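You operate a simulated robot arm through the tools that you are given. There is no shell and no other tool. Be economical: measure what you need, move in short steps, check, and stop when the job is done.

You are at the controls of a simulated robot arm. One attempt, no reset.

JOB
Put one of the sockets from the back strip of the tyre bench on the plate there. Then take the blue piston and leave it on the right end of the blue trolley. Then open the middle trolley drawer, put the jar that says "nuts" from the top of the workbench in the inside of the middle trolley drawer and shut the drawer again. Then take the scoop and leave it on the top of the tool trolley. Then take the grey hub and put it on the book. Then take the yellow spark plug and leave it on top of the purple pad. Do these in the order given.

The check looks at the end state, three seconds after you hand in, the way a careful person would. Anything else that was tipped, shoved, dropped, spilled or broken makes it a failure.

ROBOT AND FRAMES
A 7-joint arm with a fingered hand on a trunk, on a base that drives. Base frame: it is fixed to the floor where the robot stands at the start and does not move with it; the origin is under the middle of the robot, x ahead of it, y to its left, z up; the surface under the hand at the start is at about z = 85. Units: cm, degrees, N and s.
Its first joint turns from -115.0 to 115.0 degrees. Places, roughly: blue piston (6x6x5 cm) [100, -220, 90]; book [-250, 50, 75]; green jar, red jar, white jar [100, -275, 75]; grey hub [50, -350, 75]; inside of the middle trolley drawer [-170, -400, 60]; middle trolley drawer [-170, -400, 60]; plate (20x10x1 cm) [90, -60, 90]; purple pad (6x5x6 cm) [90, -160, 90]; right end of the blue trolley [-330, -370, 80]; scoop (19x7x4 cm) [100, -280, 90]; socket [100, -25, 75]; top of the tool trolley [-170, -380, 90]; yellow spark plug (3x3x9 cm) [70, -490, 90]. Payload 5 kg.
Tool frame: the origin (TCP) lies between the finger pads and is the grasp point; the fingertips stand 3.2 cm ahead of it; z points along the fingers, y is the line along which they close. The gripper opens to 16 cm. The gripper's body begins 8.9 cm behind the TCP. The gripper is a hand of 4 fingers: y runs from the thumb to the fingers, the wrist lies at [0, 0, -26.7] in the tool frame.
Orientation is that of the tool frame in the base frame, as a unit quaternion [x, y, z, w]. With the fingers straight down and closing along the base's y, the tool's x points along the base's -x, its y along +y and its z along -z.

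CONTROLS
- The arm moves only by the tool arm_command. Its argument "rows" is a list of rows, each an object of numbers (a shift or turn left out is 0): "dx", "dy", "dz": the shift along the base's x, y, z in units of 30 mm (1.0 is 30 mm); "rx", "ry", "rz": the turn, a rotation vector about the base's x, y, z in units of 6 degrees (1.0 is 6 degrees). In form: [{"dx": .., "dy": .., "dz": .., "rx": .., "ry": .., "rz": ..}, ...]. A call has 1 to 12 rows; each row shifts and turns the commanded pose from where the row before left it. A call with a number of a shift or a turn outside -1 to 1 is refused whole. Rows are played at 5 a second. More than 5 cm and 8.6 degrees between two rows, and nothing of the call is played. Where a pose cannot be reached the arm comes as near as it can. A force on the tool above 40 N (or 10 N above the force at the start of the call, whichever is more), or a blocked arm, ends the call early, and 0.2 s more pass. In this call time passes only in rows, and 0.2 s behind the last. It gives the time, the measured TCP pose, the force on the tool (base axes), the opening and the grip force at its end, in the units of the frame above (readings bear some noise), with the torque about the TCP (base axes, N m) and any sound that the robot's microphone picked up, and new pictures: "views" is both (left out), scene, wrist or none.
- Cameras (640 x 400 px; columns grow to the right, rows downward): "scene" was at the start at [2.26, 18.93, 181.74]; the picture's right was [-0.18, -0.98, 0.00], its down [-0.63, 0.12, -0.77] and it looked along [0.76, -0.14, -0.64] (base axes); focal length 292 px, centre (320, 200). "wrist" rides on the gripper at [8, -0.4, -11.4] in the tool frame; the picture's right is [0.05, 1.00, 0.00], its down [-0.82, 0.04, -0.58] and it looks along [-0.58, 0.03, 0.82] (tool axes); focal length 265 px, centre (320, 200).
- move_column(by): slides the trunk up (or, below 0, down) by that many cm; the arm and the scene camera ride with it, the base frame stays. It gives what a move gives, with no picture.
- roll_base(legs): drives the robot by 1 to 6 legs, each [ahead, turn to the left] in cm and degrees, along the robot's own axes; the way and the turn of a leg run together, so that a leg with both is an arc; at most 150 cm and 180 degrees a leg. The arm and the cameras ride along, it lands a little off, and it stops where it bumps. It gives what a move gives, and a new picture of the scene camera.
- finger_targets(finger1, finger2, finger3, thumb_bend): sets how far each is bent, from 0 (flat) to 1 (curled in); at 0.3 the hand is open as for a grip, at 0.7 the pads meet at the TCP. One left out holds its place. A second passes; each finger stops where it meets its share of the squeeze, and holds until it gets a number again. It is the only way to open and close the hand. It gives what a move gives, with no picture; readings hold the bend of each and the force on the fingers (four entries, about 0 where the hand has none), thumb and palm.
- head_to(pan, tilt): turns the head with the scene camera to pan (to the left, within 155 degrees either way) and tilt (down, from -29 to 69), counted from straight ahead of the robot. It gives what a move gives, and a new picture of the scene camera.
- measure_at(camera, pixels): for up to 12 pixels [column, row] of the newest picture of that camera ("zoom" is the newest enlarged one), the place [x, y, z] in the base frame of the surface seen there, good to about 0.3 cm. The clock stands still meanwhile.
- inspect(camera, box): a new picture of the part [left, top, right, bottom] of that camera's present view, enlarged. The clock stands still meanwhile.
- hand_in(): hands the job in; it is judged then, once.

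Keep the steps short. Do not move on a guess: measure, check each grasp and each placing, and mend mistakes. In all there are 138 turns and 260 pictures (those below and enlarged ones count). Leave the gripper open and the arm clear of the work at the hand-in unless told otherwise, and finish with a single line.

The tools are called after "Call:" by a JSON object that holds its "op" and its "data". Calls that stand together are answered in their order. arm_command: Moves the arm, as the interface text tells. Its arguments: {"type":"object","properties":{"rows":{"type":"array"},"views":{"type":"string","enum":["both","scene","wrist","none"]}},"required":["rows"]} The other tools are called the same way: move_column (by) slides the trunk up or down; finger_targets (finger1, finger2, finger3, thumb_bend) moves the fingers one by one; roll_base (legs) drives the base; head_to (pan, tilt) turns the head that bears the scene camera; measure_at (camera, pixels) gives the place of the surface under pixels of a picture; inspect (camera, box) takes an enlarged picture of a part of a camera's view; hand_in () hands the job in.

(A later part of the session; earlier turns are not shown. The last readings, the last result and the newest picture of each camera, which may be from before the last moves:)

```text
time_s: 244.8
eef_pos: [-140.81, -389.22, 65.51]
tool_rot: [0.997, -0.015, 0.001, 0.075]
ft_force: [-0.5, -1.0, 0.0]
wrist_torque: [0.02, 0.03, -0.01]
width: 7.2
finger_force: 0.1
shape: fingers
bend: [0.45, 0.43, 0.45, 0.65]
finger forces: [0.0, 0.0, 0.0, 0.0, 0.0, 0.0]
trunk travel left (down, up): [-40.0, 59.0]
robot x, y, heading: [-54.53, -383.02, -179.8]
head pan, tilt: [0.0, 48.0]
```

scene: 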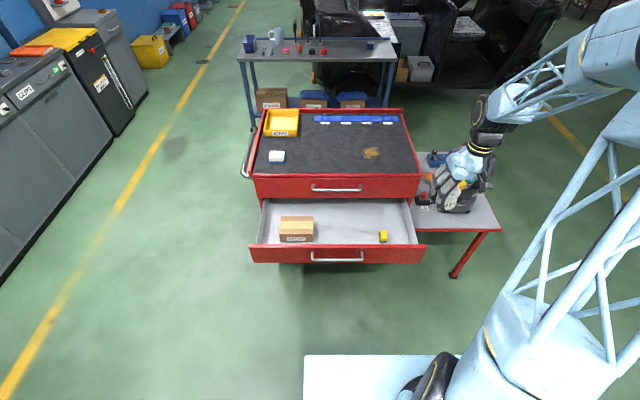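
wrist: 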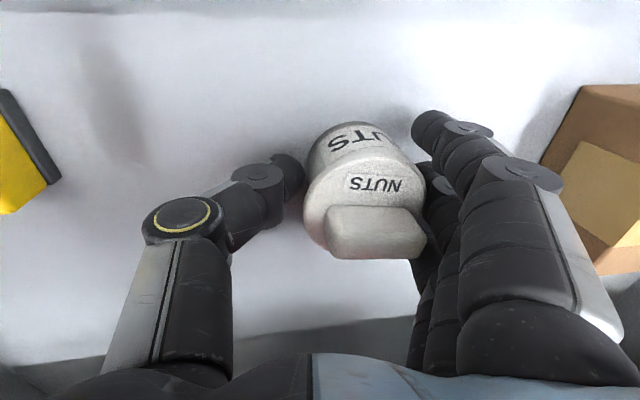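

Free of the jar. I open wider, lift out, and look.

Call:
{"op": "arm_command", "data": {"rows": [{"dz": 0.2}], "views": "none"}}

Call:
{"op": "finger_targets", "data": {"finger1": 0.38, "finger2": 0.38, "finger3": 0.38, "thumb_bend": 0.52}}

Call:
{"op": "arm_command", "data": {"rows": [{"dz": 0.5}, {"dz": 0.9}, {"dz": 1}, {"dz": 1}, {"dz": 1}, {"dz": 1}, {"dz": 1, "rx": 0.5}, {"dz": 1, "rx": 0.5}, {"dx": 1, "rx": 0.4}, {"dx": 1}, {"dx": 1}, {"dx": 1}], "views": "scene"}}

Call:
{"op": "inspect", "data": {"camera": "scene", "box": [240, 130, 440, 255]}}

```text
time_s: 245.2
eef_pos: [-141.02, -389.24, 66.2]
tool_rot: [0.997, -0.014, 0.001, 0.073]
ft_force: [0.2, 0.6, -0.1]
wrist_torque: [-0.03, -0.03, 0.03]
width: 7.18
finger_force: 0.0
shape: fingers
bend: [0.45, 0.43, 0.45, 0.65]
finger forces: [0.0, 0.1, 0.1, 0.0, 0.0, 0.0]
trunk travel left (down, up): [-40.0, 59.0]
robot x, y, heading: [-54.75, -383.02, -179.7]
head pan, tilt: [0.0, 48.0]
```

```text
time_s: 246.2
eef_pos: [-141.07, -389.31, 66.05]
tool_rot: [0.997, -0.014, 0.001, 0.074]
ft_force: [0.2, -0.2, 0.1]
wrist_torque: [0.01, 0.02, 0.02]
width: 11.05
finger_force: 0.0
shape: fingers
bend: [0.38, 0.38, 0.38, 0.52]
finger forces: [0.0, 0.1, 0.0, 0.1, 0.1, 0.1]
trunk travel left (down, up): [-40.0, 59.0]
robot x, y, heading: [-54.56, -382.99, -179.6]
head pan, tilt: [0.0, 48.0]
```

```text
time_s: 248.8
eef_pos: [-129.19, -389.27, 88.32]
tool_rot: [1.0, -0.014, -0.001, 0.001]
ft_force: [0.1, -0.6, 0.1]
wrist_torque: [0.03, 0.0, 0.01]
width: 11.05
finger_force: 0.0
shape: fingers
bend: [0.38, 0.38, 0.38, 0.52]
finger forces: [0.0, 0.1, 0.0, 0.0, 0.0, 0.0]
trunk travel left (down, up): [-40.0, 59.0]
robot x, y, heading: [-54.53, -383.23, -180.1]
head pan, tilt: [0.0, 48.0]
```

scene: 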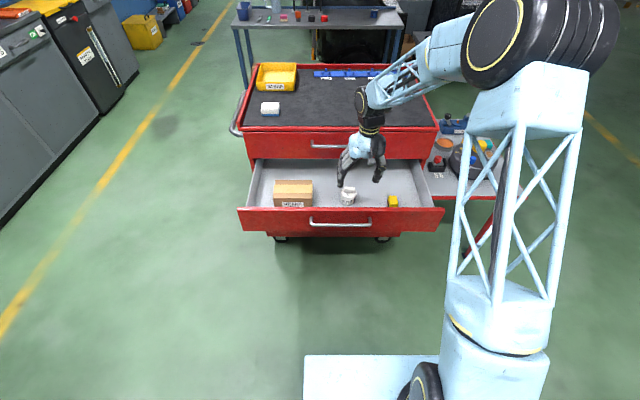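

```text
3.20 times, centred on (340, 192) of scene
```

zoom: 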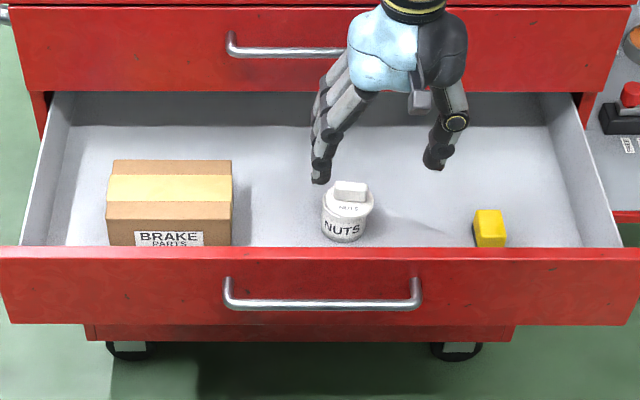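

The jar stands upright in the drawer. To shut it: close the fist, tip it 25°, and push the front panel at y≈-376, beside the handles.

Call:
{"op": "finger_targets", "data": {"finger1": 0.72, "finger2": 0.72, "finger3": 0.72, "thumb_bend": 0.66}}

Call:
{"op": "arm_command", "data": {"rows": [{"dx": 0.8, "dy": 0.74, "ry": 0.7}, {"dx": 0.8, "dy": 0.74, "ry": 0.7}, {"dx": 0.8, "dy": 0.74, "ry": 0.7}, {"dx": 0.8, "dy": 0.74, "ry": 0.7}, {"dx": 0.8, "dy": 0.74, "ry": 0.7}, {"dx": 0.8, "dy": 0.74, "ry": 0.7}, {"dz": -0.9}, {"dz": -0.9}, {"dz": -0.9}, {"dz": -0.9}, {"dz": -0.9}, {"dz": -0.9}], "views": "both"}}

```text
time_s: 249.8
eef_pos: [-129.21, -389.32, 88.51]
tool_rot: [1.0, -0.013, -0.001, 0.0]
ft_force: [0.0, -0.4, 0.1]
wrist_torque: [0.01, -0.03, -0.01]
width: 2.59
finger_force: 0.0
shape: fingers
bend: [0.72, 0.72, 0.72, 0.66]
finger forces: [0.0, 0.0, 0.1, 0.1, 0.0, 0.0]
trunk travel left (down, up): [-40.0, 59.0]
robot x, y, heading: [-54.13, -383.66, -179.8]
head pan, tilt: [0.0, 48.0]
```

```text
time_s: 252.4
eef_pos: [-114.51, -376.09, 72.19]
tool_rot: [0.976, -0.014, -0.219, 0.004]
ft_force: [0.9, 1.2, 0.3]
wrist_torque: [-0.02, 0.02, 0.0]
width: 2.57
finger_force: 0.0
shape: fingers
bend: [0.72, 0.72, 0.72, 0.66]
finger forces: [0.0, 0.0, 0.1, 0.0, 0.0, 0.0]
trunk travel left (down, up): [-40.0, 59.0]
robot x, y, heading: [-54.82, -382.76, -179.7]
head pan, tilt: [0.0, 48.0]
```

scene: 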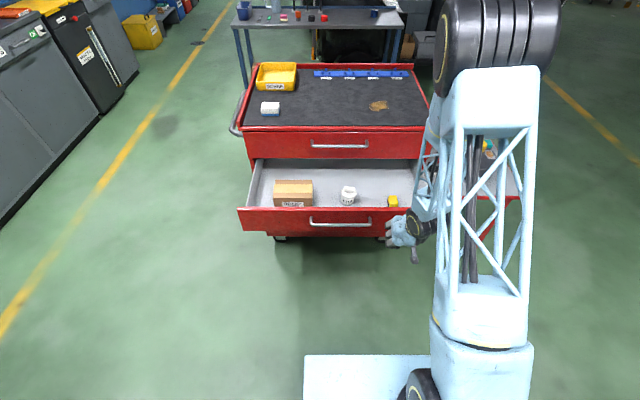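
wrist: 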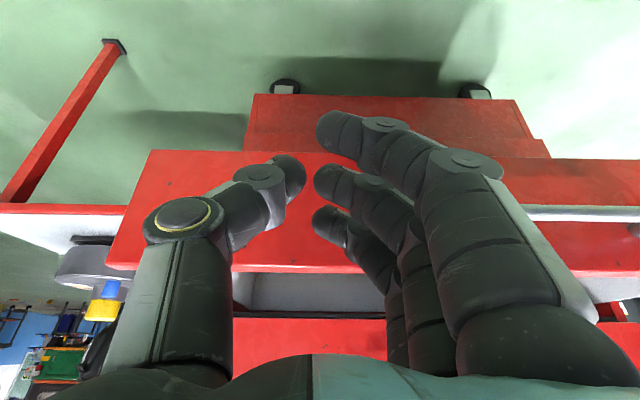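

I lower 2.4 cm more and push slowly.

Call:
{"op": "arm_command", "data": {"rows": [{"dz": -0.8}, {"dx": -0.4}, {"dx": -0.4}, {"dx": -0.4}, {"dx": -0.4}, {"dx": -0.4}, {"dx": -0.4}, {"dx": -0.45}, {"dx": -0.5}, {"dx": -0.5}, {"dx": -0.5}, {"dx": -0.5}], "views": "scene"}}

```text
time_s: 255.0
eef_pos: [-129.26, -375.79, 69.73]
tool_rot: [0.976, -0.014, -0.219, 0.003]
ft_force: [-0.5, 0.3, 0.0]
wrist_torque: [0.0, 0.01, 0.01]
width: 2.58
finger_force: 0.1
shape: fingers
bend: [0.72, 0.72, 0.72, 0.66]
finger forces: [0.0, 0.1, 0.0, 0.1, 0.1, 0.0]
trunk travel left (down, up): [-40.0, 59.0]
robot x, y, heading: [-54.99, -382.91, -180.0]
head pan, tilt: [0.0, 48.0]
```

scene: 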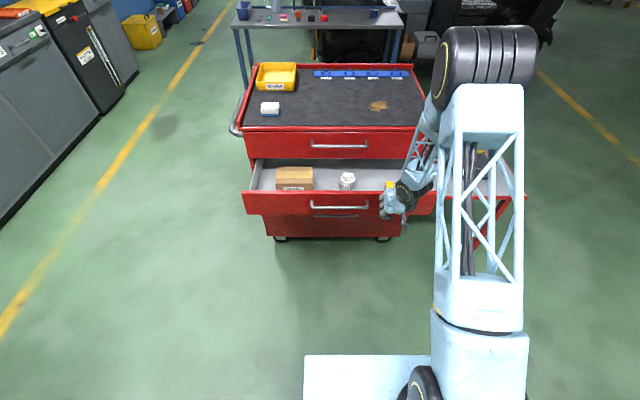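

The drawer goes in, contents steady. I push on.

Call:
{"op": "arm_command", "data": {"rows": [{"dx": -0.45}, {"dx": -0.45}, {"dx": -0.45}, {"dx": -0.45}, {"dx": -0.45}, {"dx": -0.45}, {"dx": -0.45}, {"dx": -0.45}, {"dx": -0.45}, {"dx": -0.4}, {"dx": -0.35}, {"dx": -0.3}], "views": "none"}}

Call:
{"op": "arm_command", "data": {"rows": [{"dx": -0.25}, {"dx": -0.25}, {"dx": -0.25}, {"dx": -0.2}, {"dx": -0.2}, {"dx": -0.2}, {"dx": -0.2}, {"dx": -0.2}], "views": "scene"}}

```text
time_s: 257.6
eef_pos: [-144.47, -375.88, 69.81]
tool_rot: [0.976, -0.013, -0.219, 0.004]
ft_force: [-0.3, 0.9, 0.1]
wrist_torque: [0.03, -0.01, 0.0]
width: 2.56
finger_force: 0.1
shape: fingers
bend: [0.72, 0.72, 0.72, 0.66]
finger forces: [0.0, 0.0, 0.1, 0.1, 0.0, 0.0]
trunk travel left (down, up): [-40.0, 59.0]
robot x, y, heading: [-54.86, -382.88, -179.7]
head pan, tilt: [0.0, 48.0]
```

```text
time_s: 259.5
eef_pos: [-149.02, -376.27, 69.38]
tool_rot: [0.977, -0.013, -0.212, 0.003]
ft_force: [11.4, 0.6, 0.8]
wrist_torque: [-0.01, -0.06, -0.02]
width: 2.56
finger_force: 4.9
shape: fingers
bend: [0.72, 0.72, 0.74, 0.66]
finger forces: [0.1, 0.0, 10.3, 0.1, 0.0, 0.0]
trunk travel left (down, up): [-40.0, 59.0]
robot x, y, heading: [-54.82, -382.89, -179.7]
head pan, tilt: [0.0, 48.0]
stopped in row 8: the force on the tool passed its limit at 42 N (the readings are from after the stop); the commanded pose is now the measured one
```

scene: 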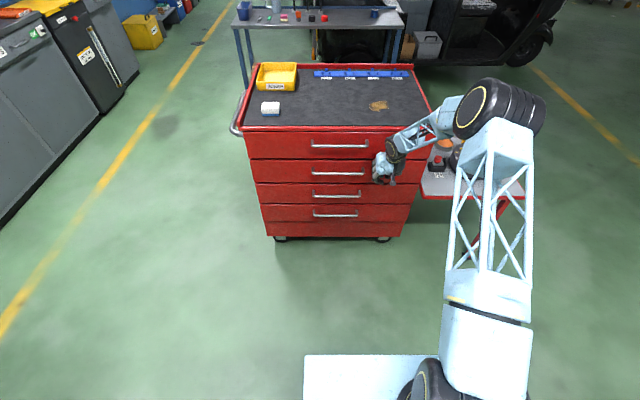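

It met the stop: shut. I check the panel depth, then draw the arm back and raise the trunk.

Call:
{"op": "measure_at", "data": {"camera": "scene", "pixels": [[290, 145], [290, 175], [290, 195], [335, 174], [335, 147]]}}

Call:
{"op": "arm_command", "data": {"rows": [{"dx": 0.5}, {"dx": 0.9}, {"dx": 1}, {"dx": 1}, {"dx": 1}, {"dx": 1}, {"dx": 1, "dz": 0.5}, {"dx": 1, "dz": 1, "ry": -0.8}, {"dz": 1, "ry": -0.8}, {"dz": 1, "ry": -0.8}, {"dz": 1, "ry": -0.8}, {"dz": 1, "ry": -0.8}], "views": "none"}}

Call:
{"op": "move_column", "data": {"by": 25}}

Call:
{"op": "finger_targets", "data": {"finger1": 0.35, "finger2": 0.35, "finger3": 0.35, "thumb_bend": 0.35}}

```text
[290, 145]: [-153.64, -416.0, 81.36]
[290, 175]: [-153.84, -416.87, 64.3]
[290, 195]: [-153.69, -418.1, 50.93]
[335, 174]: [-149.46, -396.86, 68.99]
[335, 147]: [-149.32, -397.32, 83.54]
```

```text
time_s: 262.1
eef_pos: [-126.92, -376.3, 85.95]
tool_rot: [1.0, -0.015, -0.006, 0.002]
ft_force: [0.0, 0.6, 0.1]
wrist_torque: [-0.01, -0.01, 0.0]
width: 2.57
finger_force: 0.1
shape: fingers
bend: [0.72, 0.72, 0.72, 0.66]
finger forces: [0.0, 0.0, 0.0, 0.0, 0.0, 0.0]
trunk travel left (down, up): [-40.0, 59.0]
robot x, y, heading: [-54.4, -383.34, -179.8]
head pan, tilt: [0.0, 48.0]
```

```text
time_s: 264.7
eef_pos: [-127.14, -376.23, 110.99]
tool_rot: [1.0, -0.013, -0.006, 0.001]
ft_force: [0.1, 0.6, 0.0]
wrist_torque: [0.01, 0.01, -0.02]
width: 2.55
finger_force: 0.0
shape: fingers
bend: [0.72, 0.72, 0.72, 0.66]
finger forces: [0.0, 0.0, 0.0, 0.0, 0.0, 0.1]
trunk travel left (down, up): [-65.0, 34.0]
robot x, y, heading: [-54.64, -383.03, -180.1]
head pan, tilt: [0.0, 48.0]
```

```text
time_s: 265.7
eef_pos: [-127.02, -376.18, 111.02]
tool_rot: [1.0, -0.013, -0.006, 0.0]
ft_force: [-0.4, 0.5, 0.9]
wrist_torque: [-0.01, 0.03, 0.01]
width: 15.07
finger_force: 0.0
shape: fingers
bend: [0.35, 0.35, 0.35, 0.35]
finger forces: [0.0, 0.0, 0.0, 0.0, 0.0, 0.0]
trunk travel left (down, up): [-65.0, 34.0]
robot x, y, heading: [-54.67, -383.49, -179.8]
head pan, tilt: [0.0, 48.0]
```

Drawer is flush with the others. Next the scoop: I drive back to the workbench.

Call:
{"op": "roll_base", "data": {"legs": [[0, -118], [124, 0], [0, -62]]}}

Call:
{"op": "head_to", "data": {"pan": 5, "tilt": 45}}

```text
time_s: 280.0
eef_pos: [80.44, -289.18, 110.96]
tool_rot: [0.043, 0.999, 0.001, 0.006]
ft_force: [0.2, -0.9, 0.0]
wrist_torque: [0.05, -0.02, 0.03]
width: 15.02
finger_force: 0.0
shape: fingers
bend: [0.35, 0.35, 0.35, 0.35]
finger forces: [0.1, 0.1, 0.0, 0.0, 0.1, 0.0]
trunk travel left (down, up): [-65.0, 34.0]
robot x, y, heading: [8.84, -277.86, -3.5]
head pan, tilt: [0.0, 48.0]
```

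scene: 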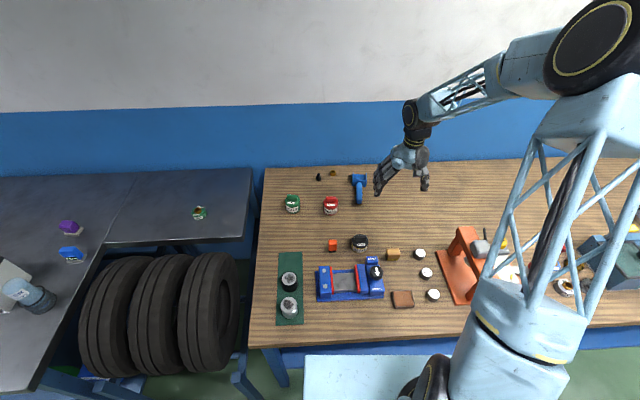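

```text
time_s: 280.7
eef_pos: [80.52, -289.17, 110.9]
tool_rot: [0.044, 0.999, 0.001, 0.006]
ft_force: [0.1, 0.5, 0.2]
wrist_torque: [-0.03, 0.02, 0.02]
width: 15.06
finger_force: 0.0
shape: fingers
bend: [0.35, 0.35, 0.35, 0.35]
finger forces: [0.0, 0.0, 0.1, 0.0, 0.0, 0.0]
trunk travel left (down, up): [-65.0, 34.0]
robot x, y, heading: [8.73, -277.86, -3.0]
head pan, tilt: [5.0, 45.0]
```

scene: 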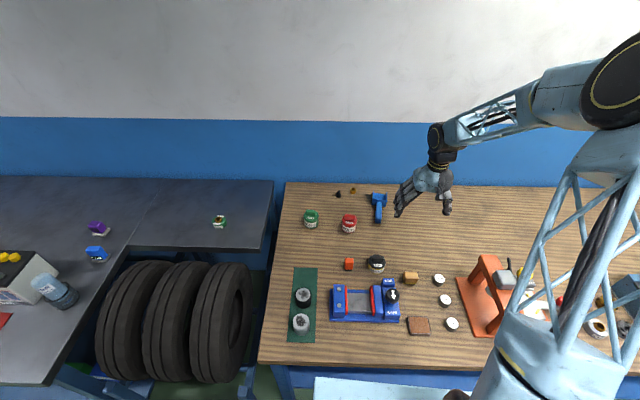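

Robot at [8.8,-278]. I zoom on the scoop at (379,207) and measure it.

Call:
{"op": "inspect", "data": {"camera": "scene", "box": [330, 180, 430, 243]}}

Call:
{"op": "measure_at", "data": {"camera": "zoom", "pixels": [[317, 150], [317, 180], [312, 215], [312, 245], [320, 110], [290, 85], [357, 85], [120, 200], [400, 250], [270, 300]]}}

```text
6.35 times, centred on (380, 212) of scene
```

zoom: 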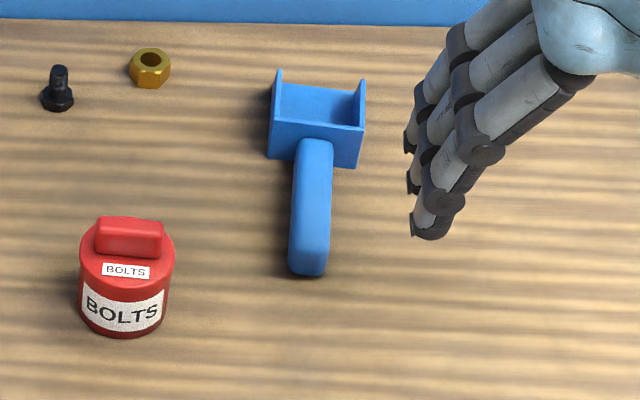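

```text
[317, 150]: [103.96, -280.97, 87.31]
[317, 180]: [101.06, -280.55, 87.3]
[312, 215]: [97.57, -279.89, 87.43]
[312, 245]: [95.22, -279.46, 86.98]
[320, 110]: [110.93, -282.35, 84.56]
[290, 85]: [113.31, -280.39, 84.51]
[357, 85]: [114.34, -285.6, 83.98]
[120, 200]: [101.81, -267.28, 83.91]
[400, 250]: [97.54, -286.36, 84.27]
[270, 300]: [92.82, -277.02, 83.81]
```

Handle runs from [104,-281] to [94,-279], top 87.3. I move over its middle, aligned, and set the digits to 0.45.

Call:
{"op": "finger_targets", "data": {"finger1": 0.45, "finger2": 0.45, "finger3": 0.45, "thumb_bend": 0.45}}

Call:
{"op": "arm_command", "data": {"rows": [{"dx": 1, "dy": 0.505, "rz": -0.12}, {"dx": 1, "dy": 0.505, "rz": -0.12}, {"dx": 1, "dy": 0.505, "rz": -0.12}, {"dx": 1, "dy": 0.505, "rz": -0.12}, {"dx": 1, "dy": 0.505, "rz": -0.12}, {"dx": 1, "dy": 0.505, "rz": -0.12}, {"dz": -0.9}, {"dz": -0.9}, {"dz": -0.9}, {"dz": -0.9}, {"dz": -0.9}, {"dz": -0.9}], "views": "wrist"}}

```text
time_s: 281.7
eef_pos: [80.49, -289.23, 111.0]
tool_rot: [0.045, 0.999, 0.002, 0.006]
ft_force: [-0.6, 0.9, -0.7]
wrist_torque: [0.02, 0.02, 0.05]
width: 11.22
finger_force: 0.1
shape: fingers
bend: [0.45, 0.45, 0.45, 0.45]
finger forces: [0.1, 0.1, 0.1, 0.0, 0.0, 0.0]
trunk travel left (down, up): [-65.0, 34.0]
robot x, y, heading: [8.46, -278.25, -3.0]
head pan, tilt: [5.0, 45.0]
```

```text
time_s: 284.3
eef_pos: [98.62, -279.9, 94.62]
tool_rot: [0.082, 0.997, 0.001, 0.006]
ft_force: [1.0, -0.1, 0.5]
wrist_torque: [0.04, 0.03, 0.0]
width: 11.21
finger_force: 0.0
shape: fingers
bend: [0.45, 0.45, 0.45, 0.45]
finger forces: [0.0, 0.0, 0.0, 0.0, 0.1, 0.0]
trunk travel left (down, up): [-65.0, 34.0]
robot x, y, heading: [8.51, -277.97, -3.3]
head pan, tilt: [5.0, 45.0]
```

wrist: 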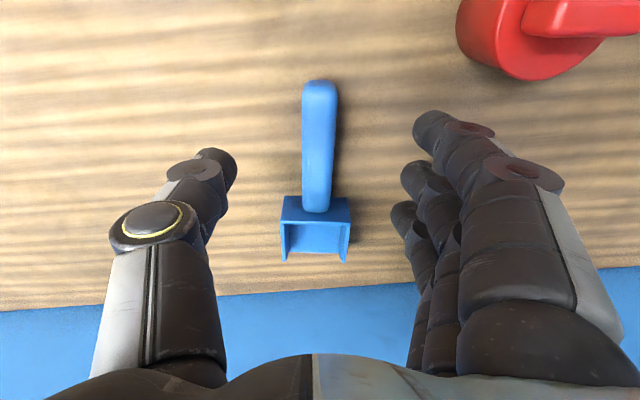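

Handle lies centred between the digits. I descend 6.9 cm.

Call:
{"op": "arm_command", "data": {"rows": [{"dz": -0.8}, {"dz": -0.8}, {"dz": -0.5}, {"dz": -0.2}], "views": "wrist"}}

```text
time_s: 285.3
eef_pos: [98.53, -280.08, 87.83]
tool_rot: [0.083, 0.997, 0.002, 0.007]
ft_force: [-2.1, 0.1, 9.0]
wrist_torque: [0.26, 0.27, 0.07]
width: 11.23
finger_force: 4.4
shape: fingers
bend: [0.45, 0.45, 0.45, 0.45]
finger forces: [6.5, 0.0, 0.0, 0.0, 2.9, 0.1]
trunk travel left (down, up): [-65.0, 34.0]
robot x, y, heading: [8.56, -277.85, -3.5]
head pan, tilt: [5.0, 45.0]
```

wrist: 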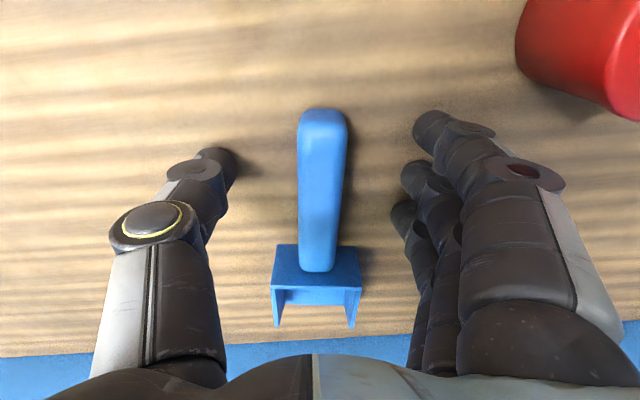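

Fingertips just touch the bench. I lift 0.4 cm and close all on the handle.

Call:
{"op": "arm_command", "data": {"rows": [{"dz": 0.15}], "views": "none"}}

Call:
{"op": "finger_targets", "data": {"finger1": 0.85, "finger2": 0.85, "finger3": 0.85, "thumb_bend": 0.8}}

Call:
{"op": "arm_command", "data": {"rows": [{"dz": 0.3}, {"dz": 0.6}, {"dz": 0.9}, {"dz": 0.9}], "views": "wrist"}}

```text
time_s: 285.7
eef_pos: [98.57, -280.2, 88.14]
tool_rot: [0.082, 0.997, 0.0, 0.006]
ft_force: [-0.8, 0.2, -0.2]
wrist_torque: [-0.02, -0.02, 0.04]
width: 11.17
finger_force: 0.1
shape: fingers
bend: [0.45, 0.45, 0.45, 0.45]
finger forces: [0.0, 0.0, 0.0, 0.1, 0.0, 0.1]
trunk travel left (down, up): [-65.0, 34.0]
robot x, y, heading: [8.96, -277.87, -3.3]
head pan, tilt: [5.0, 45.0]
```

```text
time_s: 286.7
eef_pos: [98.57, -280.16, 88.14]
tool_rot: [0.083, 0.997, 0.001, 0.006]
ft_force: [-0.6, -0.1, 0.4]
wrist_torque: [0.01, 0.02, 0.03]
width: 3.73
finger_force: 22.5
shape: fingers
bend: [0.67, 0.66, 0.66, 0.67]
finger forces: [7.6, 7.3, 7.3, 0.0, 22.2, 0.0]
trunk travel left (down, up): [-65.0, 34.0]
robot x, y, heading: [8.73, -277.21, -3.4]
head pan, tilt: [5.0, 45.0]
```

```text
time_s: 287.7
eef_pos: [98.36, -280.0, 96.16]
tool_rot: [0.082, 0.997, 0.001, 0.007]
ft_force: [0.1, 0.3, 0.0]
wrist_torque: [-0.02, 0.03, 0.0]
width: 3.77
finger_force: 22.6
shape: fingers
bend: [0.67, 0.66, 0.66, 0.67]
finger forces: [7.6, 7.3, 7.3, 0.0, 22.2, 0.0]
trunk travel left (down, up): [-65.0, 34.0]
robot x, y, heading: [8.7, -277.74, -3.4]
head pan, tilt: [5.0, 45.0]
```

wrist: 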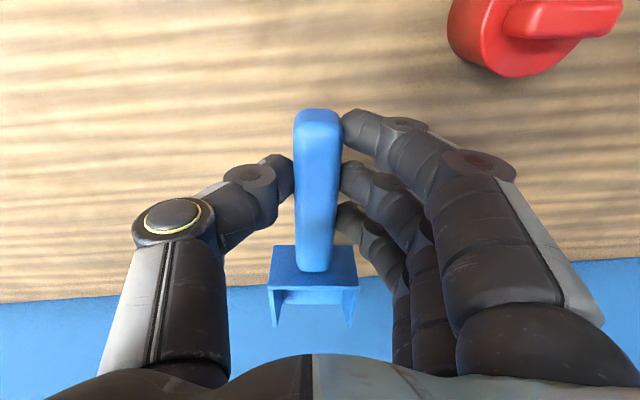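

Scoop is held level. I lift, retract, and drive to the tool trolley.

Call:
{"op": "arm_command", "data": {"rows": [{"dz": 1}, {"dz": 1}, {"dz": 1, "dx": -1}, {"dz": 1, "dx": -1}, {"dz": 1, "dx": -1}, {"dz": 1, "dx": -1}, {"dz": 1, "dx": -1}, {"dx": -1}, {"dx": -1}, {"dx": -1}], "views": "none"}}

Call:
{"op": "roll_base", "data": {"legs": [[-32, 0], [0, -116.6], [129, 0], [0, -60]]}}

Call:
{"op": "head_to", "data": {"pan": 3, "tilt": 48}}

```text
time_s: 289.9
eef_pos: [74.45, -279.8, 117.39]
tool_rot: [0.082, 0.997, 0.001, 0.006]
ft_force: [0.3, 0.1, -0.8]
wrist_torque: [0.01, 0.03, -0.01]
width: 3.78
finger_force: 22.4
shape: fingers
bend: [0.67, 0.66, 0.66, 0.67]
finger forces: [7.7, 7.3, 7.2, 0.1, 22.2, 0.0]
trunk travel left (down, up): [-65.0, 34.0]
robot x, y, heading: [8.75, -278.02, -3.2]
head pan, tilt: [5.0, 45.0]
```

```text
time_s: 306.0
eef_pos: [-151.04, -394.79, 117.28]
tool_rot: [0.999, -0.037, -0.007, 0.0]
ft_force: [0.3, 0.6, -0.9]
wrist_torque: [0.01, -0.02, -0.01]
width: 3.75
finger_force: 21.8
shape: fingers
bend: [0.67, 0.66, 0.66, 0.67]
finger forces: [7.5, 7.4, 7.2, 0.0, 22.0, 0.0]
trunk travel left (down, up): [-65.0, 34.0]
robot x, y, heading: [-85.52, -390.9, -178.2]
head pan, tilt: [5.0, 45.0]
```

scene: 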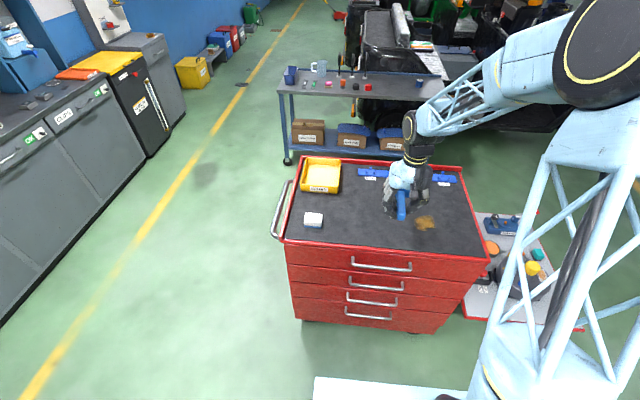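

```text
time_s: 306.6
eef_pos: [-151.18, -394.72, 117.27]
tool_rot: [0.999, -0.037, -0.006, 0.001]
ft_force: [-0.3, -0.2, -0.5]
wrist_torque: [-0.02, -0.02, -0.01]
width: 3.74
finger_force: 22.4
shape: fingers
bend: [0.67, 0.66, 0.66, 0.67]
finger forces: [7.7, 7.4, 7.2, 0.0, 22.1, 0.0]
trunk travel left (down, up): [-65.0, 34.0]
robot x, y, heading: [-85.25, -391.03, -177.9]
head pan, tilt: [3.0, 48.0]
```

scene: 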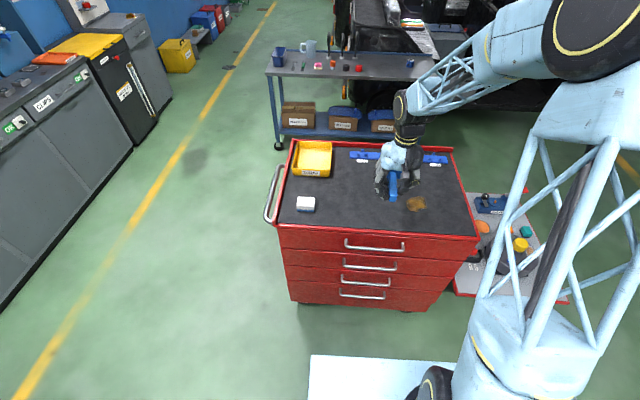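

Call:
{"op": "measure_at", "data": {"camera": "scene", "pixels": [[306, 203], [312, 172], [416, 203], [360, 158], [430, 160], [350, 220], [350, 190], [300, 230], [380, 240], [365, 205]]}}

Call:
{"op": "inspect", "data": {"camera": "wrist", "box": [0, 0, 640, 400]}}

```text
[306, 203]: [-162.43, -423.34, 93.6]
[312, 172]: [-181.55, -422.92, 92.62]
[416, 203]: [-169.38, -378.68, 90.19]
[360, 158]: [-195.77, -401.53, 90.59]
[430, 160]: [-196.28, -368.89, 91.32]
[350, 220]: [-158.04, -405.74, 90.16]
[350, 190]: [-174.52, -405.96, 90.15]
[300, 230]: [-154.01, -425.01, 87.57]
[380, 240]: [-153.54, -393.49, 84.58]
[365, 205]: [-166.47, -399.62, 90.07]
```

```text
1.00 times, centred on (320, 200) of wrist (not enlarged: the box is as wide or as high as the picture)
```

zoom: 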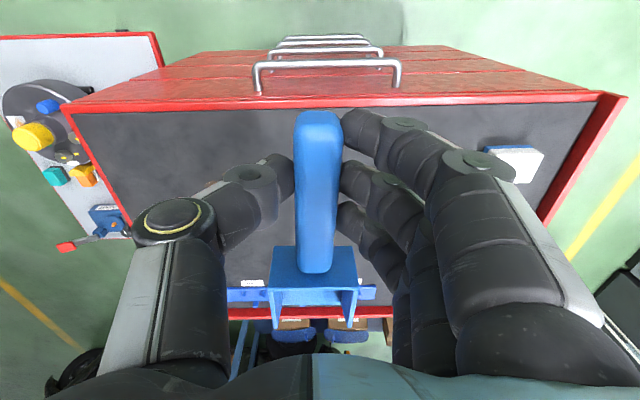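

Free mat: x -156…-193, y -415…-366, z 90.15. I lower the scoop there at TCP [-165,-395].

Call:
{"op": "arm_command", "data": {"rows": [{"dx": -0.93, "dz": -0.5}, {"dx": -0.93, "dz": -0.5}, {"dx": -0.93, "dz": -0.5}, {"dx": -0.93, "dz": -0.5}, {"dx": -0.93, "dz": -0.8}, {"dz": -0.9}, {"dz": -0.9}, {"dz": -0.9}, {"dz": -0.9}, {"dz": -0.6}, {"dz": -0.3}, {"dz": -0.1}], "views": "wrist"}}

```text
time_s: 309.2
eef_pos: [-165.09, -394.79, 94.85]
tool_rot: [0.999, -0.037, -0.006, 0.002]
ft_force: [-0.3, -1.2, -0.6]
wrist_torque: [0.03, -0.06, -0.01]
width: 3.75
finger_force: 22.3
shape: fingers
bend: [0.67, 0.66, 0.66, 0.67]
finger forces: [7.6, 7.4, 7.2, 0.1, 22.1, 0.0]
trunk travel left (down, up): [-65.0, 34.0]
robot x, y, heading: [-85.48, -390.39, -177.9]
head pan, tilt: [3.0, 48.0]
```

wrist: 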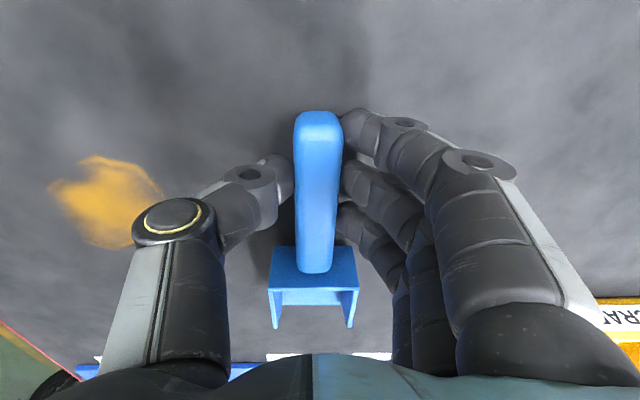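

Half a centimetre to go. I lower and feel for contact, then open.

Call:
{"op": "arm_command", "data": {"rows": [{"dz": -0.1}, {"dz": -0.08}], "views": "none"}}

Call:
{"op": "finger_targets", "data": {"finger1": 0.55, "finger2": 0.55, "finger3": 0.55, "thumb_bend": 0.55}}

Call:
{"op": "arm_command", "data": {"rows": [{"dz": 0.3}, {"dz": 0.3}], "views": "wrist"}}

```text
time_s: 309.8
eef_pos: [-165.13, -394.81, 94.48]
tool_rot: [0.999, -0.037, -0.007, 0.001]
ft_force: [0.1, -0.2, -1.9]
wrist_torque: [-0.01, -0.03, 0.01]
width: 3.76
finger_force: 21.9
shape: fingers
bend: [0.67, 0.66, 0.66, 0.67]
finger forces: [7.6, 7.3, 7.2, 0.1, 22.1, 0.0]
trunk travel left (down, up): [-65.0, 34.0]
robot x, y, heading: [-85.63, -390.85, -178.2]
head pan, tilt: [3.0, 48.0]
```

```text
time_s: 310.8
eef_pos: [-165.08, -394.77, 94.56]
tool_rot: [0.999, -0.038, -0.006, 0.0]
ft_force: [0.5, 0.6, -0.3]
wrist_torque: [0.01, 0.0, 0.02]
width: 7.12
finger_force: 0.0
shape: fingers
bend: [0.55, 0.55, 0.55, 0.55]
finger forces: [0.0, 0.0, 0.0, 0.0, 0.0, 0.0]
trunk travel left (down, up): [-65.0, 34.0]
robot x, y, heading: [-85.62, -390.59, -178.1]
head pan, tilt: [3.0, 48.0]
```

```text
time_s: 311.4
eef_pos: [-165.01, -394.88, 96.31]
tool_rot: [0.999, -0.037, -0.005, 0.001]
ft_force: [0.1, 0.5, -0.1]
wrist_torque: [-0.03, 0.04, -0.02]
width: 7.1
finger_force: 0.0
shape: fingers
bend: [0.55, 0.55, 0.55, 0.55]
finger forces: [0.1, 0.1, 0.0, 0.0, 0.1, 0.0]
trunk travel left (down, up): [-65.0, 34.0]
robot x, y, heading: [-85.49, -390.57, -178.3]
head pan, tilt: [3.0, 48.0]
```

wrist: 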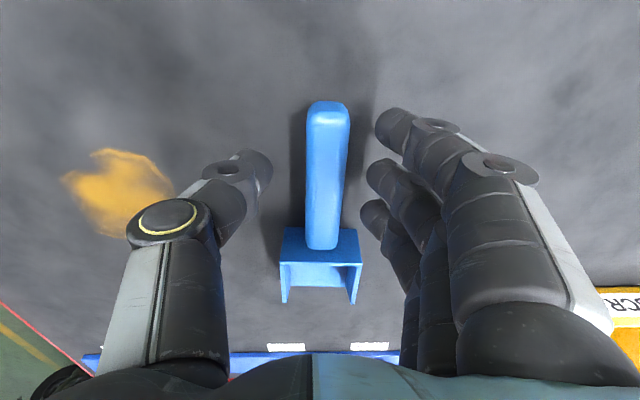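

The scoop lies on the trolley top. I lift and drive toward the grey hub on the workbench.

Call:
{"op": "arm_command", "data": {"rows": [{"dz": 1}, {"dz": 1}, {"dz": 1}, {"dz": 1}, {"dz": 1, "dx": 0.9}, {"dz": 1, "dx": 0.9}, {"dz": 1, "dx": 0.9}, {"dx": 0.9}, {"dx": 0.9}], "views": "none"}}

Call:
{"op": "roll_base", "data": {"legs": [[0, -151], [74, 0], [0, -31]]}}

Call:
{"op": "head_to", "data": {"pan": -15, "tilt": 40}}

```text
time_s: 313.4
eef_pos: [-151.37, -394.83, 117.38]
tool_rot: [0.999, -0.038, -0.006, 0.001]
ft_force: [0.0, -0.4, 0.7]
wrist_torque: [-0.04, 0.02, -0.01]
width: 7.11
finger_force: 0.1
shape: fingers
bend: [0.55, 0.55, 0.55, 0.55]
finger forces: [0.0, 0.0, 0.0, 0.0, 0.0, 0.0]
trunk travel left (down, up): [-65.0, 34.0]
robot x, y, heading: [-85.72, -390.99, -178.1]
head pan, tilt: [3.0, 48.0]
```

```text
time_s: 325.6
eef_pos: [45.14, -356.0, 117.36]
tool_rot: [0.072, 0.997, 0.001, 0.005]
ft_force: [0.6, -0.4, -0.8]
wrist_torque: [0.04, -0.01, -0.02]
width: 7.11
finger_force: 0.0
shape: fingers
bend: [0.55, 0.55, 0.55, 0.55]
finger forces: [0.0, 0.1, 0.0, 0.1, 0.0, 0.1]
trunk travel left (down, up): [-65.0, 34.0]
robot x, y, heading: [-21.14, -355.25, -2.1]
head pan, tilt: [3.0, 48.0]
```

scene: 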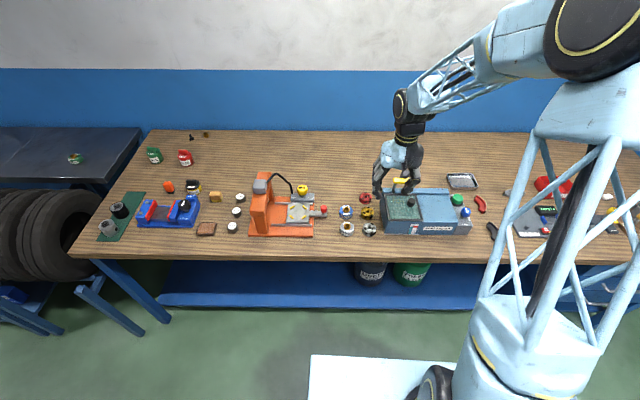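

```text
time_s: 326.4
eef_pos: [45.1, -356.03, 117.47]
tool_rot: [0.073, 0.997, 0.0, 0.006]
ft_force: [-0.3, 0.3, -0.9]
wrist_torque: [0.02, 0.0, 0.01]
width: 7.13
finger_force: 0.0
shape: fingers
bend: [0.55, 0.55, 0.55, 0.55]
finger forces: [0.0, 0.0, 0.1, 0.0, 0.0, 0.0]
trunk travel left (down, up): [-65.0, 34.0]
robot x, y, heading: [-21.33, -355.09, -2.3]
head pan, tilt: [-15.0, 40.0]
```

scene: 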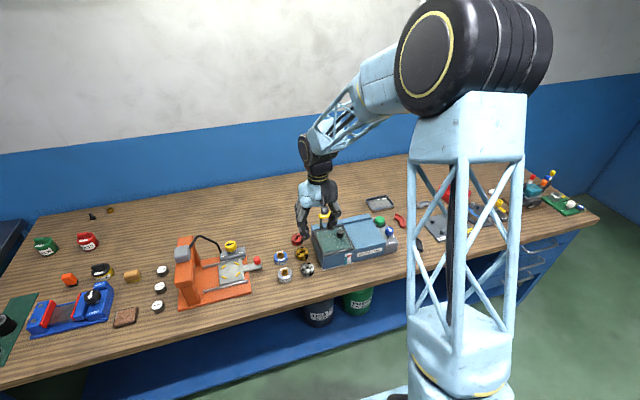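

There's a cluster of hub-like parts around (295,263). I zoom in.

Call:
{"op": "inspect", "data": {"camera": "scene", "box": [255, 225, 335, 288]}}

Call:
{"op": "measure_at", "data": {"camera": "scene", "pixels": [[281, 257], [285, 274], [302, 253], [307, 269], [297, 240], [330, 255], [255, 265]]}}

```text
6.35 times, centred on (295, 256) of scene
```

zoom: 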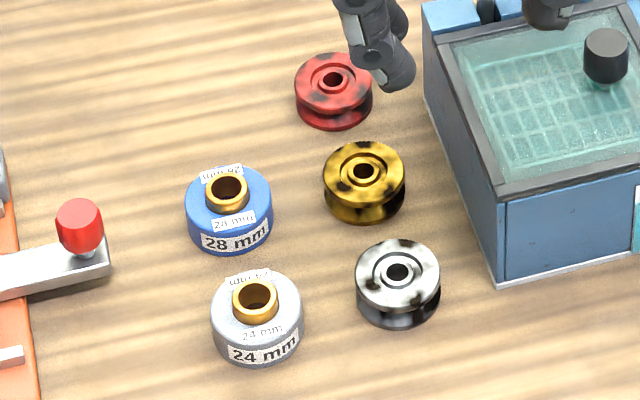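

```text
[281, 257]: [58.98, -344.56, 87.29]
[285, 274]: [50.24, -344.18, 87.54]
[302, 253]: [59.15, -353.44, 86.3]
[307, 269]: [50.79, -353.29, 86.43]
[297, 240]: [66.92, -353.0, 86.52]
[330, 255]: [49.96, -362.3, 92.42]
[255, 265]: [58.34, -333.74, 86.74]
```

The grey "24 mm" hub with brass bore is at about [50.3,-344.2] (the 28 mm blue and 32 mm green are its kin). I come over it, turned 45° so the thumb drops into the open diagonal gap.

Call:
{"op": "arm_command", "data": {"rows": [{"dx": 0.19, "dy": 0.44, "rz": 1}, {"dx": 0.19, "dy": 0.44, "rz": 1}, {"dx": 0.19, "dy": 0.44, "rz": 1}, {"dx": 0.19, "dy": 0.44, "rz": 1}, {"dx": 0.19, "dy": 0.44, "rz": 1}, {"dx": 0.19, "dy": 0.44, "rz": 1}, {"dx": 0.19, "dy": 0.44, "rz": 1, "dz": -0.5}, {"dx": 0.19, "dy": 0.44, "rz": 1, "dz": -0.8}, {"dx": 0.19, "dy": 0.44, "rz": 0.9, "dz": -0.9}, {"dz": -0.9}, {"dz": -0.9}, {"dz": -0.9}], "views": "wrist"}}

```text
time_s: 329.0
eef_pos: [50.22, -344.09, 102.53]
tool_rot: [-0.384, 0.923, 0.003, 0.004]
ft_force: [0.6, -0.1, -0.7]
wrist_torque: [0.01, 0.02, -0.01]
width: 7.1
finger_force: 0.1
shape: fingers
bend: [0.55, 0.55, 0.55, 0.55]
finger forces: [0.1, 0.0, 0.1, 0.0, 0.0, 0.0]
trunk travel left (down, up): [-65.0, 34.0]
robot x, y, heading: [-21.36, -355.42, -1.9]
head pan, tilt: [-15.0, 40.0]
```

wrist: 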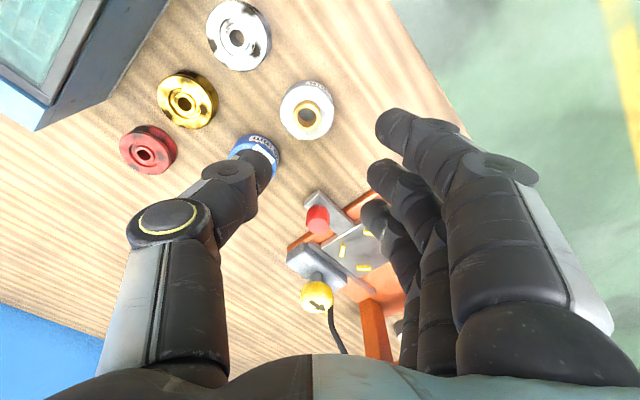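

Call:
{"op": "measure_at", "data": {"camera": "wrist", "pixels": [[307, 115], [282, 112], [330, 112], [306, 85], [305, 136], [255, 145], [238, 38], [185, 100], [265, 165]]}}

Call:
{"op": "inspect", "data": {"camera": "wrist", "box": [190, 20, 430, 170]}}

```text
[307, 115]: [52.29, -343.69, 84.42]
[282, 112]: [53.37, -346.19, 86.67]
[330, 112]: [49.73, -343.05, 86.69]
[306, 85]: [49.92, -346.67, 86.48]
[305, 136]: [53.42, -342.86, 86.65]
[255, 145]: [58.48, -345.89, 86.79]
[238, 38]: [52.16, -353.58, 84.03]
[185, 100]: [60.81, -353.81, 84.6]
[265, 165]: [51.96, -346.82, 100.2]
```

```text
2.67 times, centred on (310, 95) of wrist
```

zoom: 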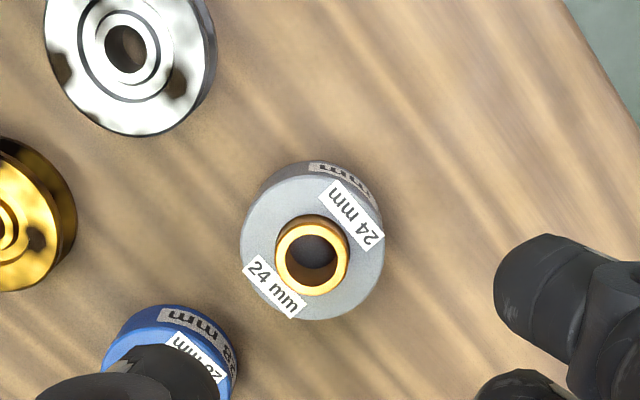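

Hub centre refined: [51.6,-344.7], top 86.7. I turn 10° back to balance the gap, and go down to z≈91.

Call:
{"op": "finger_targets", "data": {"finger1": 0.48, "finger2": 0.5, "finger3": 0.48, "thumb_bend": 0.55}}

Call:
{"op": "arm_command", "data": {"rows": [{"dx": 0.23, "dy": -0.1, "rz": -0.8}, {"dx": 0.22, "dy": -0.1, "rz": -0.8}, {"dz": -0.9}, {"dz": -0.9}, {"dz": -0.9}, {"dz": -0.9}], "views": "wrist"}}

Call:
{"op": "inspect", "data": {"camera": "wrist", "box": [190, 60, 430, 210]}}

```text
time_s: 330.0
eef_pos: [50.2, -344.18, 102.6]
tool_rot: [-0.383, 0.924, 0.003, 0.005]
ft_force: [0.8, -0.4, -0.1]
wrist_torque: [0.03, 0.01, -0.01]
width: 8.46
finger_force: 0.0
shape: fingers
bend: [0.48, 0.5, 0.48, 0.55]
finger forces: [0.0, 0.0, 0.0, 0.0, 0.1, 0.0]
trunk travel left (down, up): [-65.0, 34.0]
robot x, y, heading: [-21.29, -355.36, -2.2]
head pan, tilt: [-15.0, 40.0]
```

```text
time_s: 331.4
eef_pos: [51.51, -344.6, 92.01]
tool_rot: [-0.304, 0.952, 0.003, 0.005]
ft_force: [-0.4, 0.2, -0.7]
wrist_torque: [0.0, 0.0, 0.02]
width: 8.45
finger_force: 0.0
shape: fingers
bend: [0.48, 0.5, 0.48, 0.55]
finger forces: [0.1, 0.0, 0.0, 0.0, 0.0, 0.0]
trunk travel left (down, up): [-65.0, 34.0]
robot x, y, heading: [-21.09, -355.5, -2.3]
head pan, tilt: [-15.0, 40.0]
```

wrist: 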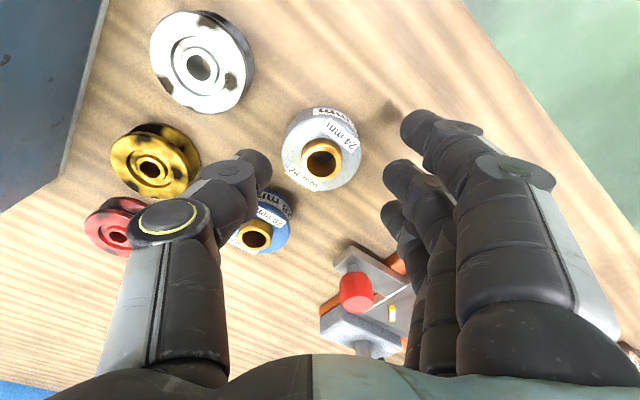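

```text
2.67 times, centred on (310, 135) of wrist
```

zoom: 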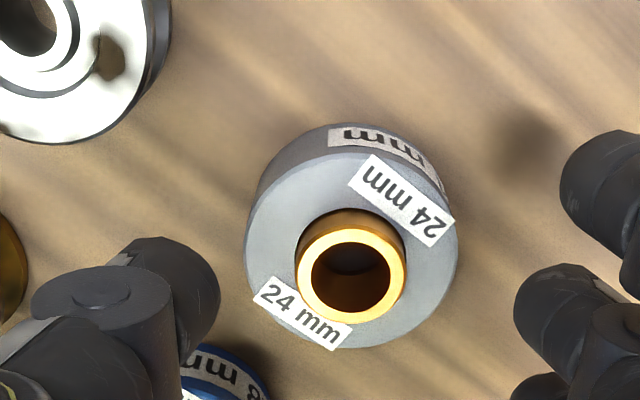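

Call:
{"op": "measure_at", "data": {"camera": "zoom", "pixels": [[250, 245], [455, 250], [350, 345], [340, 160], [190, 270], [130, 300], [210, 355], [540, 300]]}}

```text
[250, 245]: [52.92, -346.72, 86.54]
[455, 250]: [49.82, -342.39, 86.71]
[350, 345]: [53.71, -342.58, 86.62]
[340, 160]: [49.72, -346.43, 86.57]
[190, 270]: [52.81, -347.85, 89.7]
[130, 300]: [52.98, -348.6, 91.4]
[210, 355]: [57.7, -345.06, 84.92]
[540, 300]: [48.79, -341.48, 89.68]
```

Centred within 0.2 cm and the thumb is clear of the blue hub. I go down 4 cm.

Call:
{"op": "arm_command", "data": {"rows": [{"dz": -0.6}, {"dz": -0.5}, {"dz": -0.2}], "views": "wrist"}}

```text
time_s: 332.2
eef_pos: [51.71, -344.8, 88.09]
tool_rot: [-0.305, 0.952, 0.002, 0.005]
ft_force: [-0.9, 0.1, 9.1]
wrist_torque: [-0.4, -0.17, -0.07]
width: 8.48
finger_force: 4.3
shape: fingers
bend: [0.48, 0.5, 0.48, 0.55]
finger forces: [0.1, 0.0, 0.0, 0.0, 9.2, 0.0]
trunk travel left (down, up): [-65.0, 34.0]
robot x, y, heading: [-21.06, -355.4, -2.3]
head pan, tilt: [-15.0, 40.0]
```

wrist: 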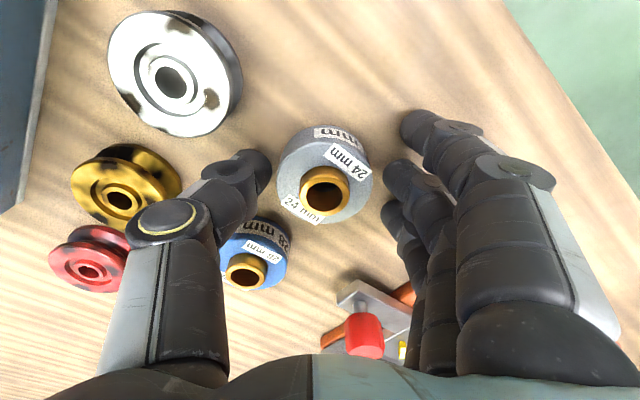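

The thumb tip touches the bench. I ease up 0.4 cm, set finger 2 first, then squeeze.

Call:
{"op": "arm_command", "data": {"rows": [{"dz": 0.13}], "views": "none"}}

Call:
{"op": "finger_targets", "data": {"finger1": 0.54, "finger2": 0.59, "finger3": 0.54}}

Call:
{"op": "finger_targets", "data": {"finger2": 0.8, "thumb_bend": 0.8}}

Call:
{"op": "arm_command", "data": {"rows": [{"dz": 0.2}, {"dz": 0.4}, {"dz": 0.8}, {"dz": 0.9}], "views": "wrist"}}

```text
time_s: 332.6
eef_pos: [51.55, -344.63, 88.3]
tool_rot: [-0.305, 0.952, 0.003, 0.006]
ft_force: [0.7, 0.1, 0.2]
wrist_torque: [-0.01, -0.01, 0.0]
width: 8.5
finger_force: 0.1
shape: fingers
bend: [0.48, 0.5, 0.48, 0.55]
finger forces: [0.0, 0.0, 0.0, 0.0, 0.0, 0.0]
trunk travel left (down, up): [-65.0, 34.0]
robot x, y, heading: [-21.18, -355.46, -2.1]
head pan, tilt: [-15.0, 40.0]
```

```text
time_s: 333.6
eef_pos: [51.75, -344.68, 88.35]
tool_rot: [-0.304, 0.953, 0.002, 0.005]
ft_force: [-1.1, 0.4, -0.4]
wrist_torque: [0.05, -0.03, 0.01]
width: 7.49
finger_force: 1.0
shape: fingers
bend: [0.54, 0.58, 0.54, 0.55]
finger forces: [0.0, 1.2, 0.0, 0.1, 0.7, 0.0]
trunk travel left (down, up): [-65.0, 34.0]
robot x, y, heading: [-21.23, -355.27, -2.1]
head pan, tilt: [-15.0, 40.0]
```

```text
time_s: 334.6
eef_pos: [51.65, -344.77, 88.45]
tool_rot: [-0.305, 0.952, 0.003, 0.005]
ft_force: [1.6, -1.5, 4.9]
wrist_torque: [0.15, 0.08, -0.06]
width: 5.3
finger_force: 18.8
shape: fingers
bend: [0.54, 0.51, 0.54, 0.72]
finger forces: [0.0, 15.9, 0.7, 0.0, 20.4, 0.1]
trunk travel left (down, up): [-65.0, 34.0]
robot x, y, heading: [-21.42, -355.11, -2.3]
head pan, tilt: [-15.0, 40.0]
```

```text
time_s: 335.6
eef_pos: [51.58, -344.89, 95.34]
tool_rot: [-0.305, 0.952, 0.003, 0.004]
ft_force: [-0.2, -0.8, -2.7]
wrist_torque: [-0.03, -0.06, 0.02]
width: 5.28
finger_force: 18.0
shape: fingers
bend: [0.54, 0.5, 0.53, 0.72]
finger forces: [0.0, 17.3, 1.0, 0.0, 17.7, 0.1]
trunk travel left (down, up): [-65.0, 34.0]
robot x, y, heading: [-21.03, -355.46, -2.1]
head pan, tilt: [-15.0, 40.0]
```

wrist: 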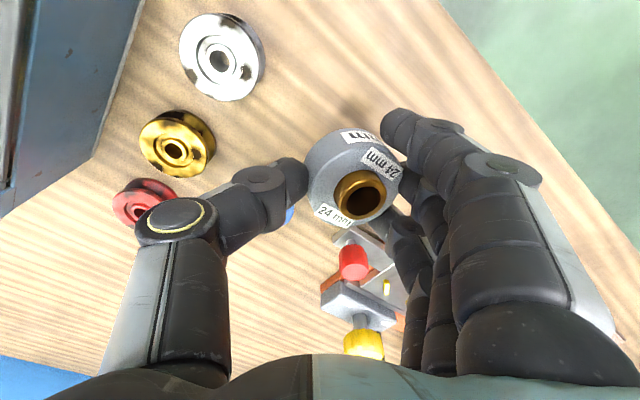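

The hub is up. I measure its tilt, then look for the book with the head turned left/back.

Call:
{"op": "measure_at", "data": {"camera": "wrist", "pixels": [[312, 185], [322, 215], [345, 225], [400, 165], [365, 147], [330, 165], [360, 185], [385, 200]]}}

Call:
{"op": "arm_command", "data": {"rows": [{"dz": 1}, {"dz": 1}, {"dz": 1}, {"dz": 1}, {"dz": 1}, {"dz": 1}, {"dz": 1}, {"dz": 1}], "views": "none"}}

Call:
{"op": "head_to", "data": {"pan": 125, "tilt": 15}}

```text
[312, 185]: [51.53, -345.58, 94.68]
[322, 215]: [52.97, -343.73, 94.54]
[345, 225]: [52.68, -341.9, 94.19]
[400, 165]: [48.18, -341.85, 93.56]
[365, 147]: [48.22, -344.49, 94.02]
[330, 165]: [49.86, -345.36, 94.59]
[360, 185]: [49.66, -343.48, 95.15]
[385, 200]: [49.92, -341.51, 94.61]
```

```text
time_s: 337.4
eef_pos: [51.75, -344.93, 119.28]
tool_rot: [-0.306, 0.952, 0.003, 0.004]
ft_force: [-1.0, 0.1, -3.5]
wrist_torque: [-0.07, -0.04, 0.03]
width: 5.28
finger_force: 18.0
shape: fingers
bend: [0.54, 0.5, 0.53, 0.72]
finger forces: [0.0, 17.2, 0.8, 0.0, 17.6, 0.0]
trunk travel left (down, up): [-65.0, 34.0]
robot x, y, heading: [-21.0, -355.59, -2.1]
head pan, tilt: [-15.0, 40.0]
```

```text
time_s: 339.6
eef_pos: [51.89, -345.06, 119.31]
tool_rot: [-0.305, 0.952, 0.002, 0.004]
ft_force: [-0.3, -0.2, -2.4]
wrist_torque: [-0.07, -0.03, 0.02]
width: 5.26
finger_force: 18.3
shape: fingers
bend: [0.54, 0.5, 0.53, 0.72]
finger forces: [0.0, 17.2, 1.0, 0.0, 17.6, 0.0]
trunk travel left (down, up): [-65.0, 34.0]
robot x, y, heading: [-21.04, -355.4, -2.3]
head pan, tilt: [125.0, 15.0]
```

scene: 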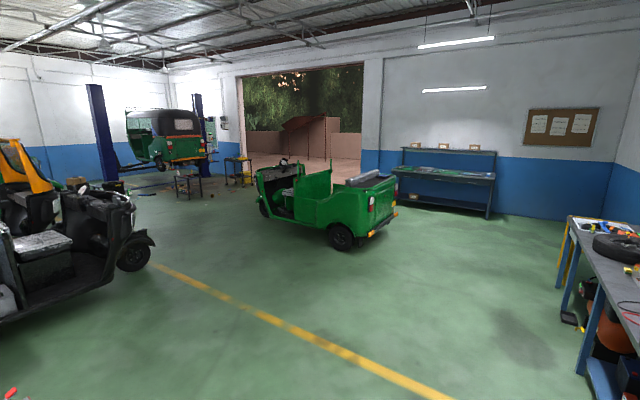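

Hub tilt ~13° (finger side low). Now I zoom on the green vehicle's rear deck.

Call:
{"op": "inspect", "data": {"camera": "scene", "box": [320, 140, 440, 215]}}

Call:
{"op": "measure_at", "data": {"camera": "zoom", "pixels": [[300, 185], [400, 185], [340, 200], [350, 260], [410, 320], [220, 190], [460, 170], [330, 350]]}}

```text
5.33 times, centred on (380, 178) of scene
```

zoom: 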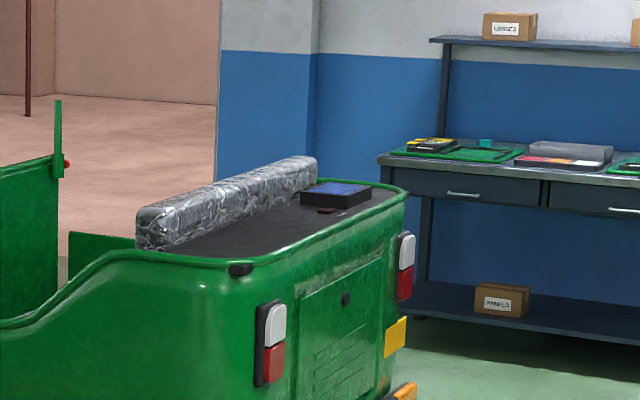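

```text
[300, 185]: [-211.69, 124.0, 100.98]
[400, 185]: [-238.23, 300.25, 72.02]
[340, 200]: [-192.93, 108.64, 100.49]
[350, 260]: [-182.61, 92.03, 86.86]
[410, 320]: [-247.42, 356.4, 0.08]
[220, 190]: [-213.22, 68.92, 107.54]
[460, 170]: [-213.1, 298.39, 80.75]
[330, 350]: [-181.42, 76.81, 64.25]
```

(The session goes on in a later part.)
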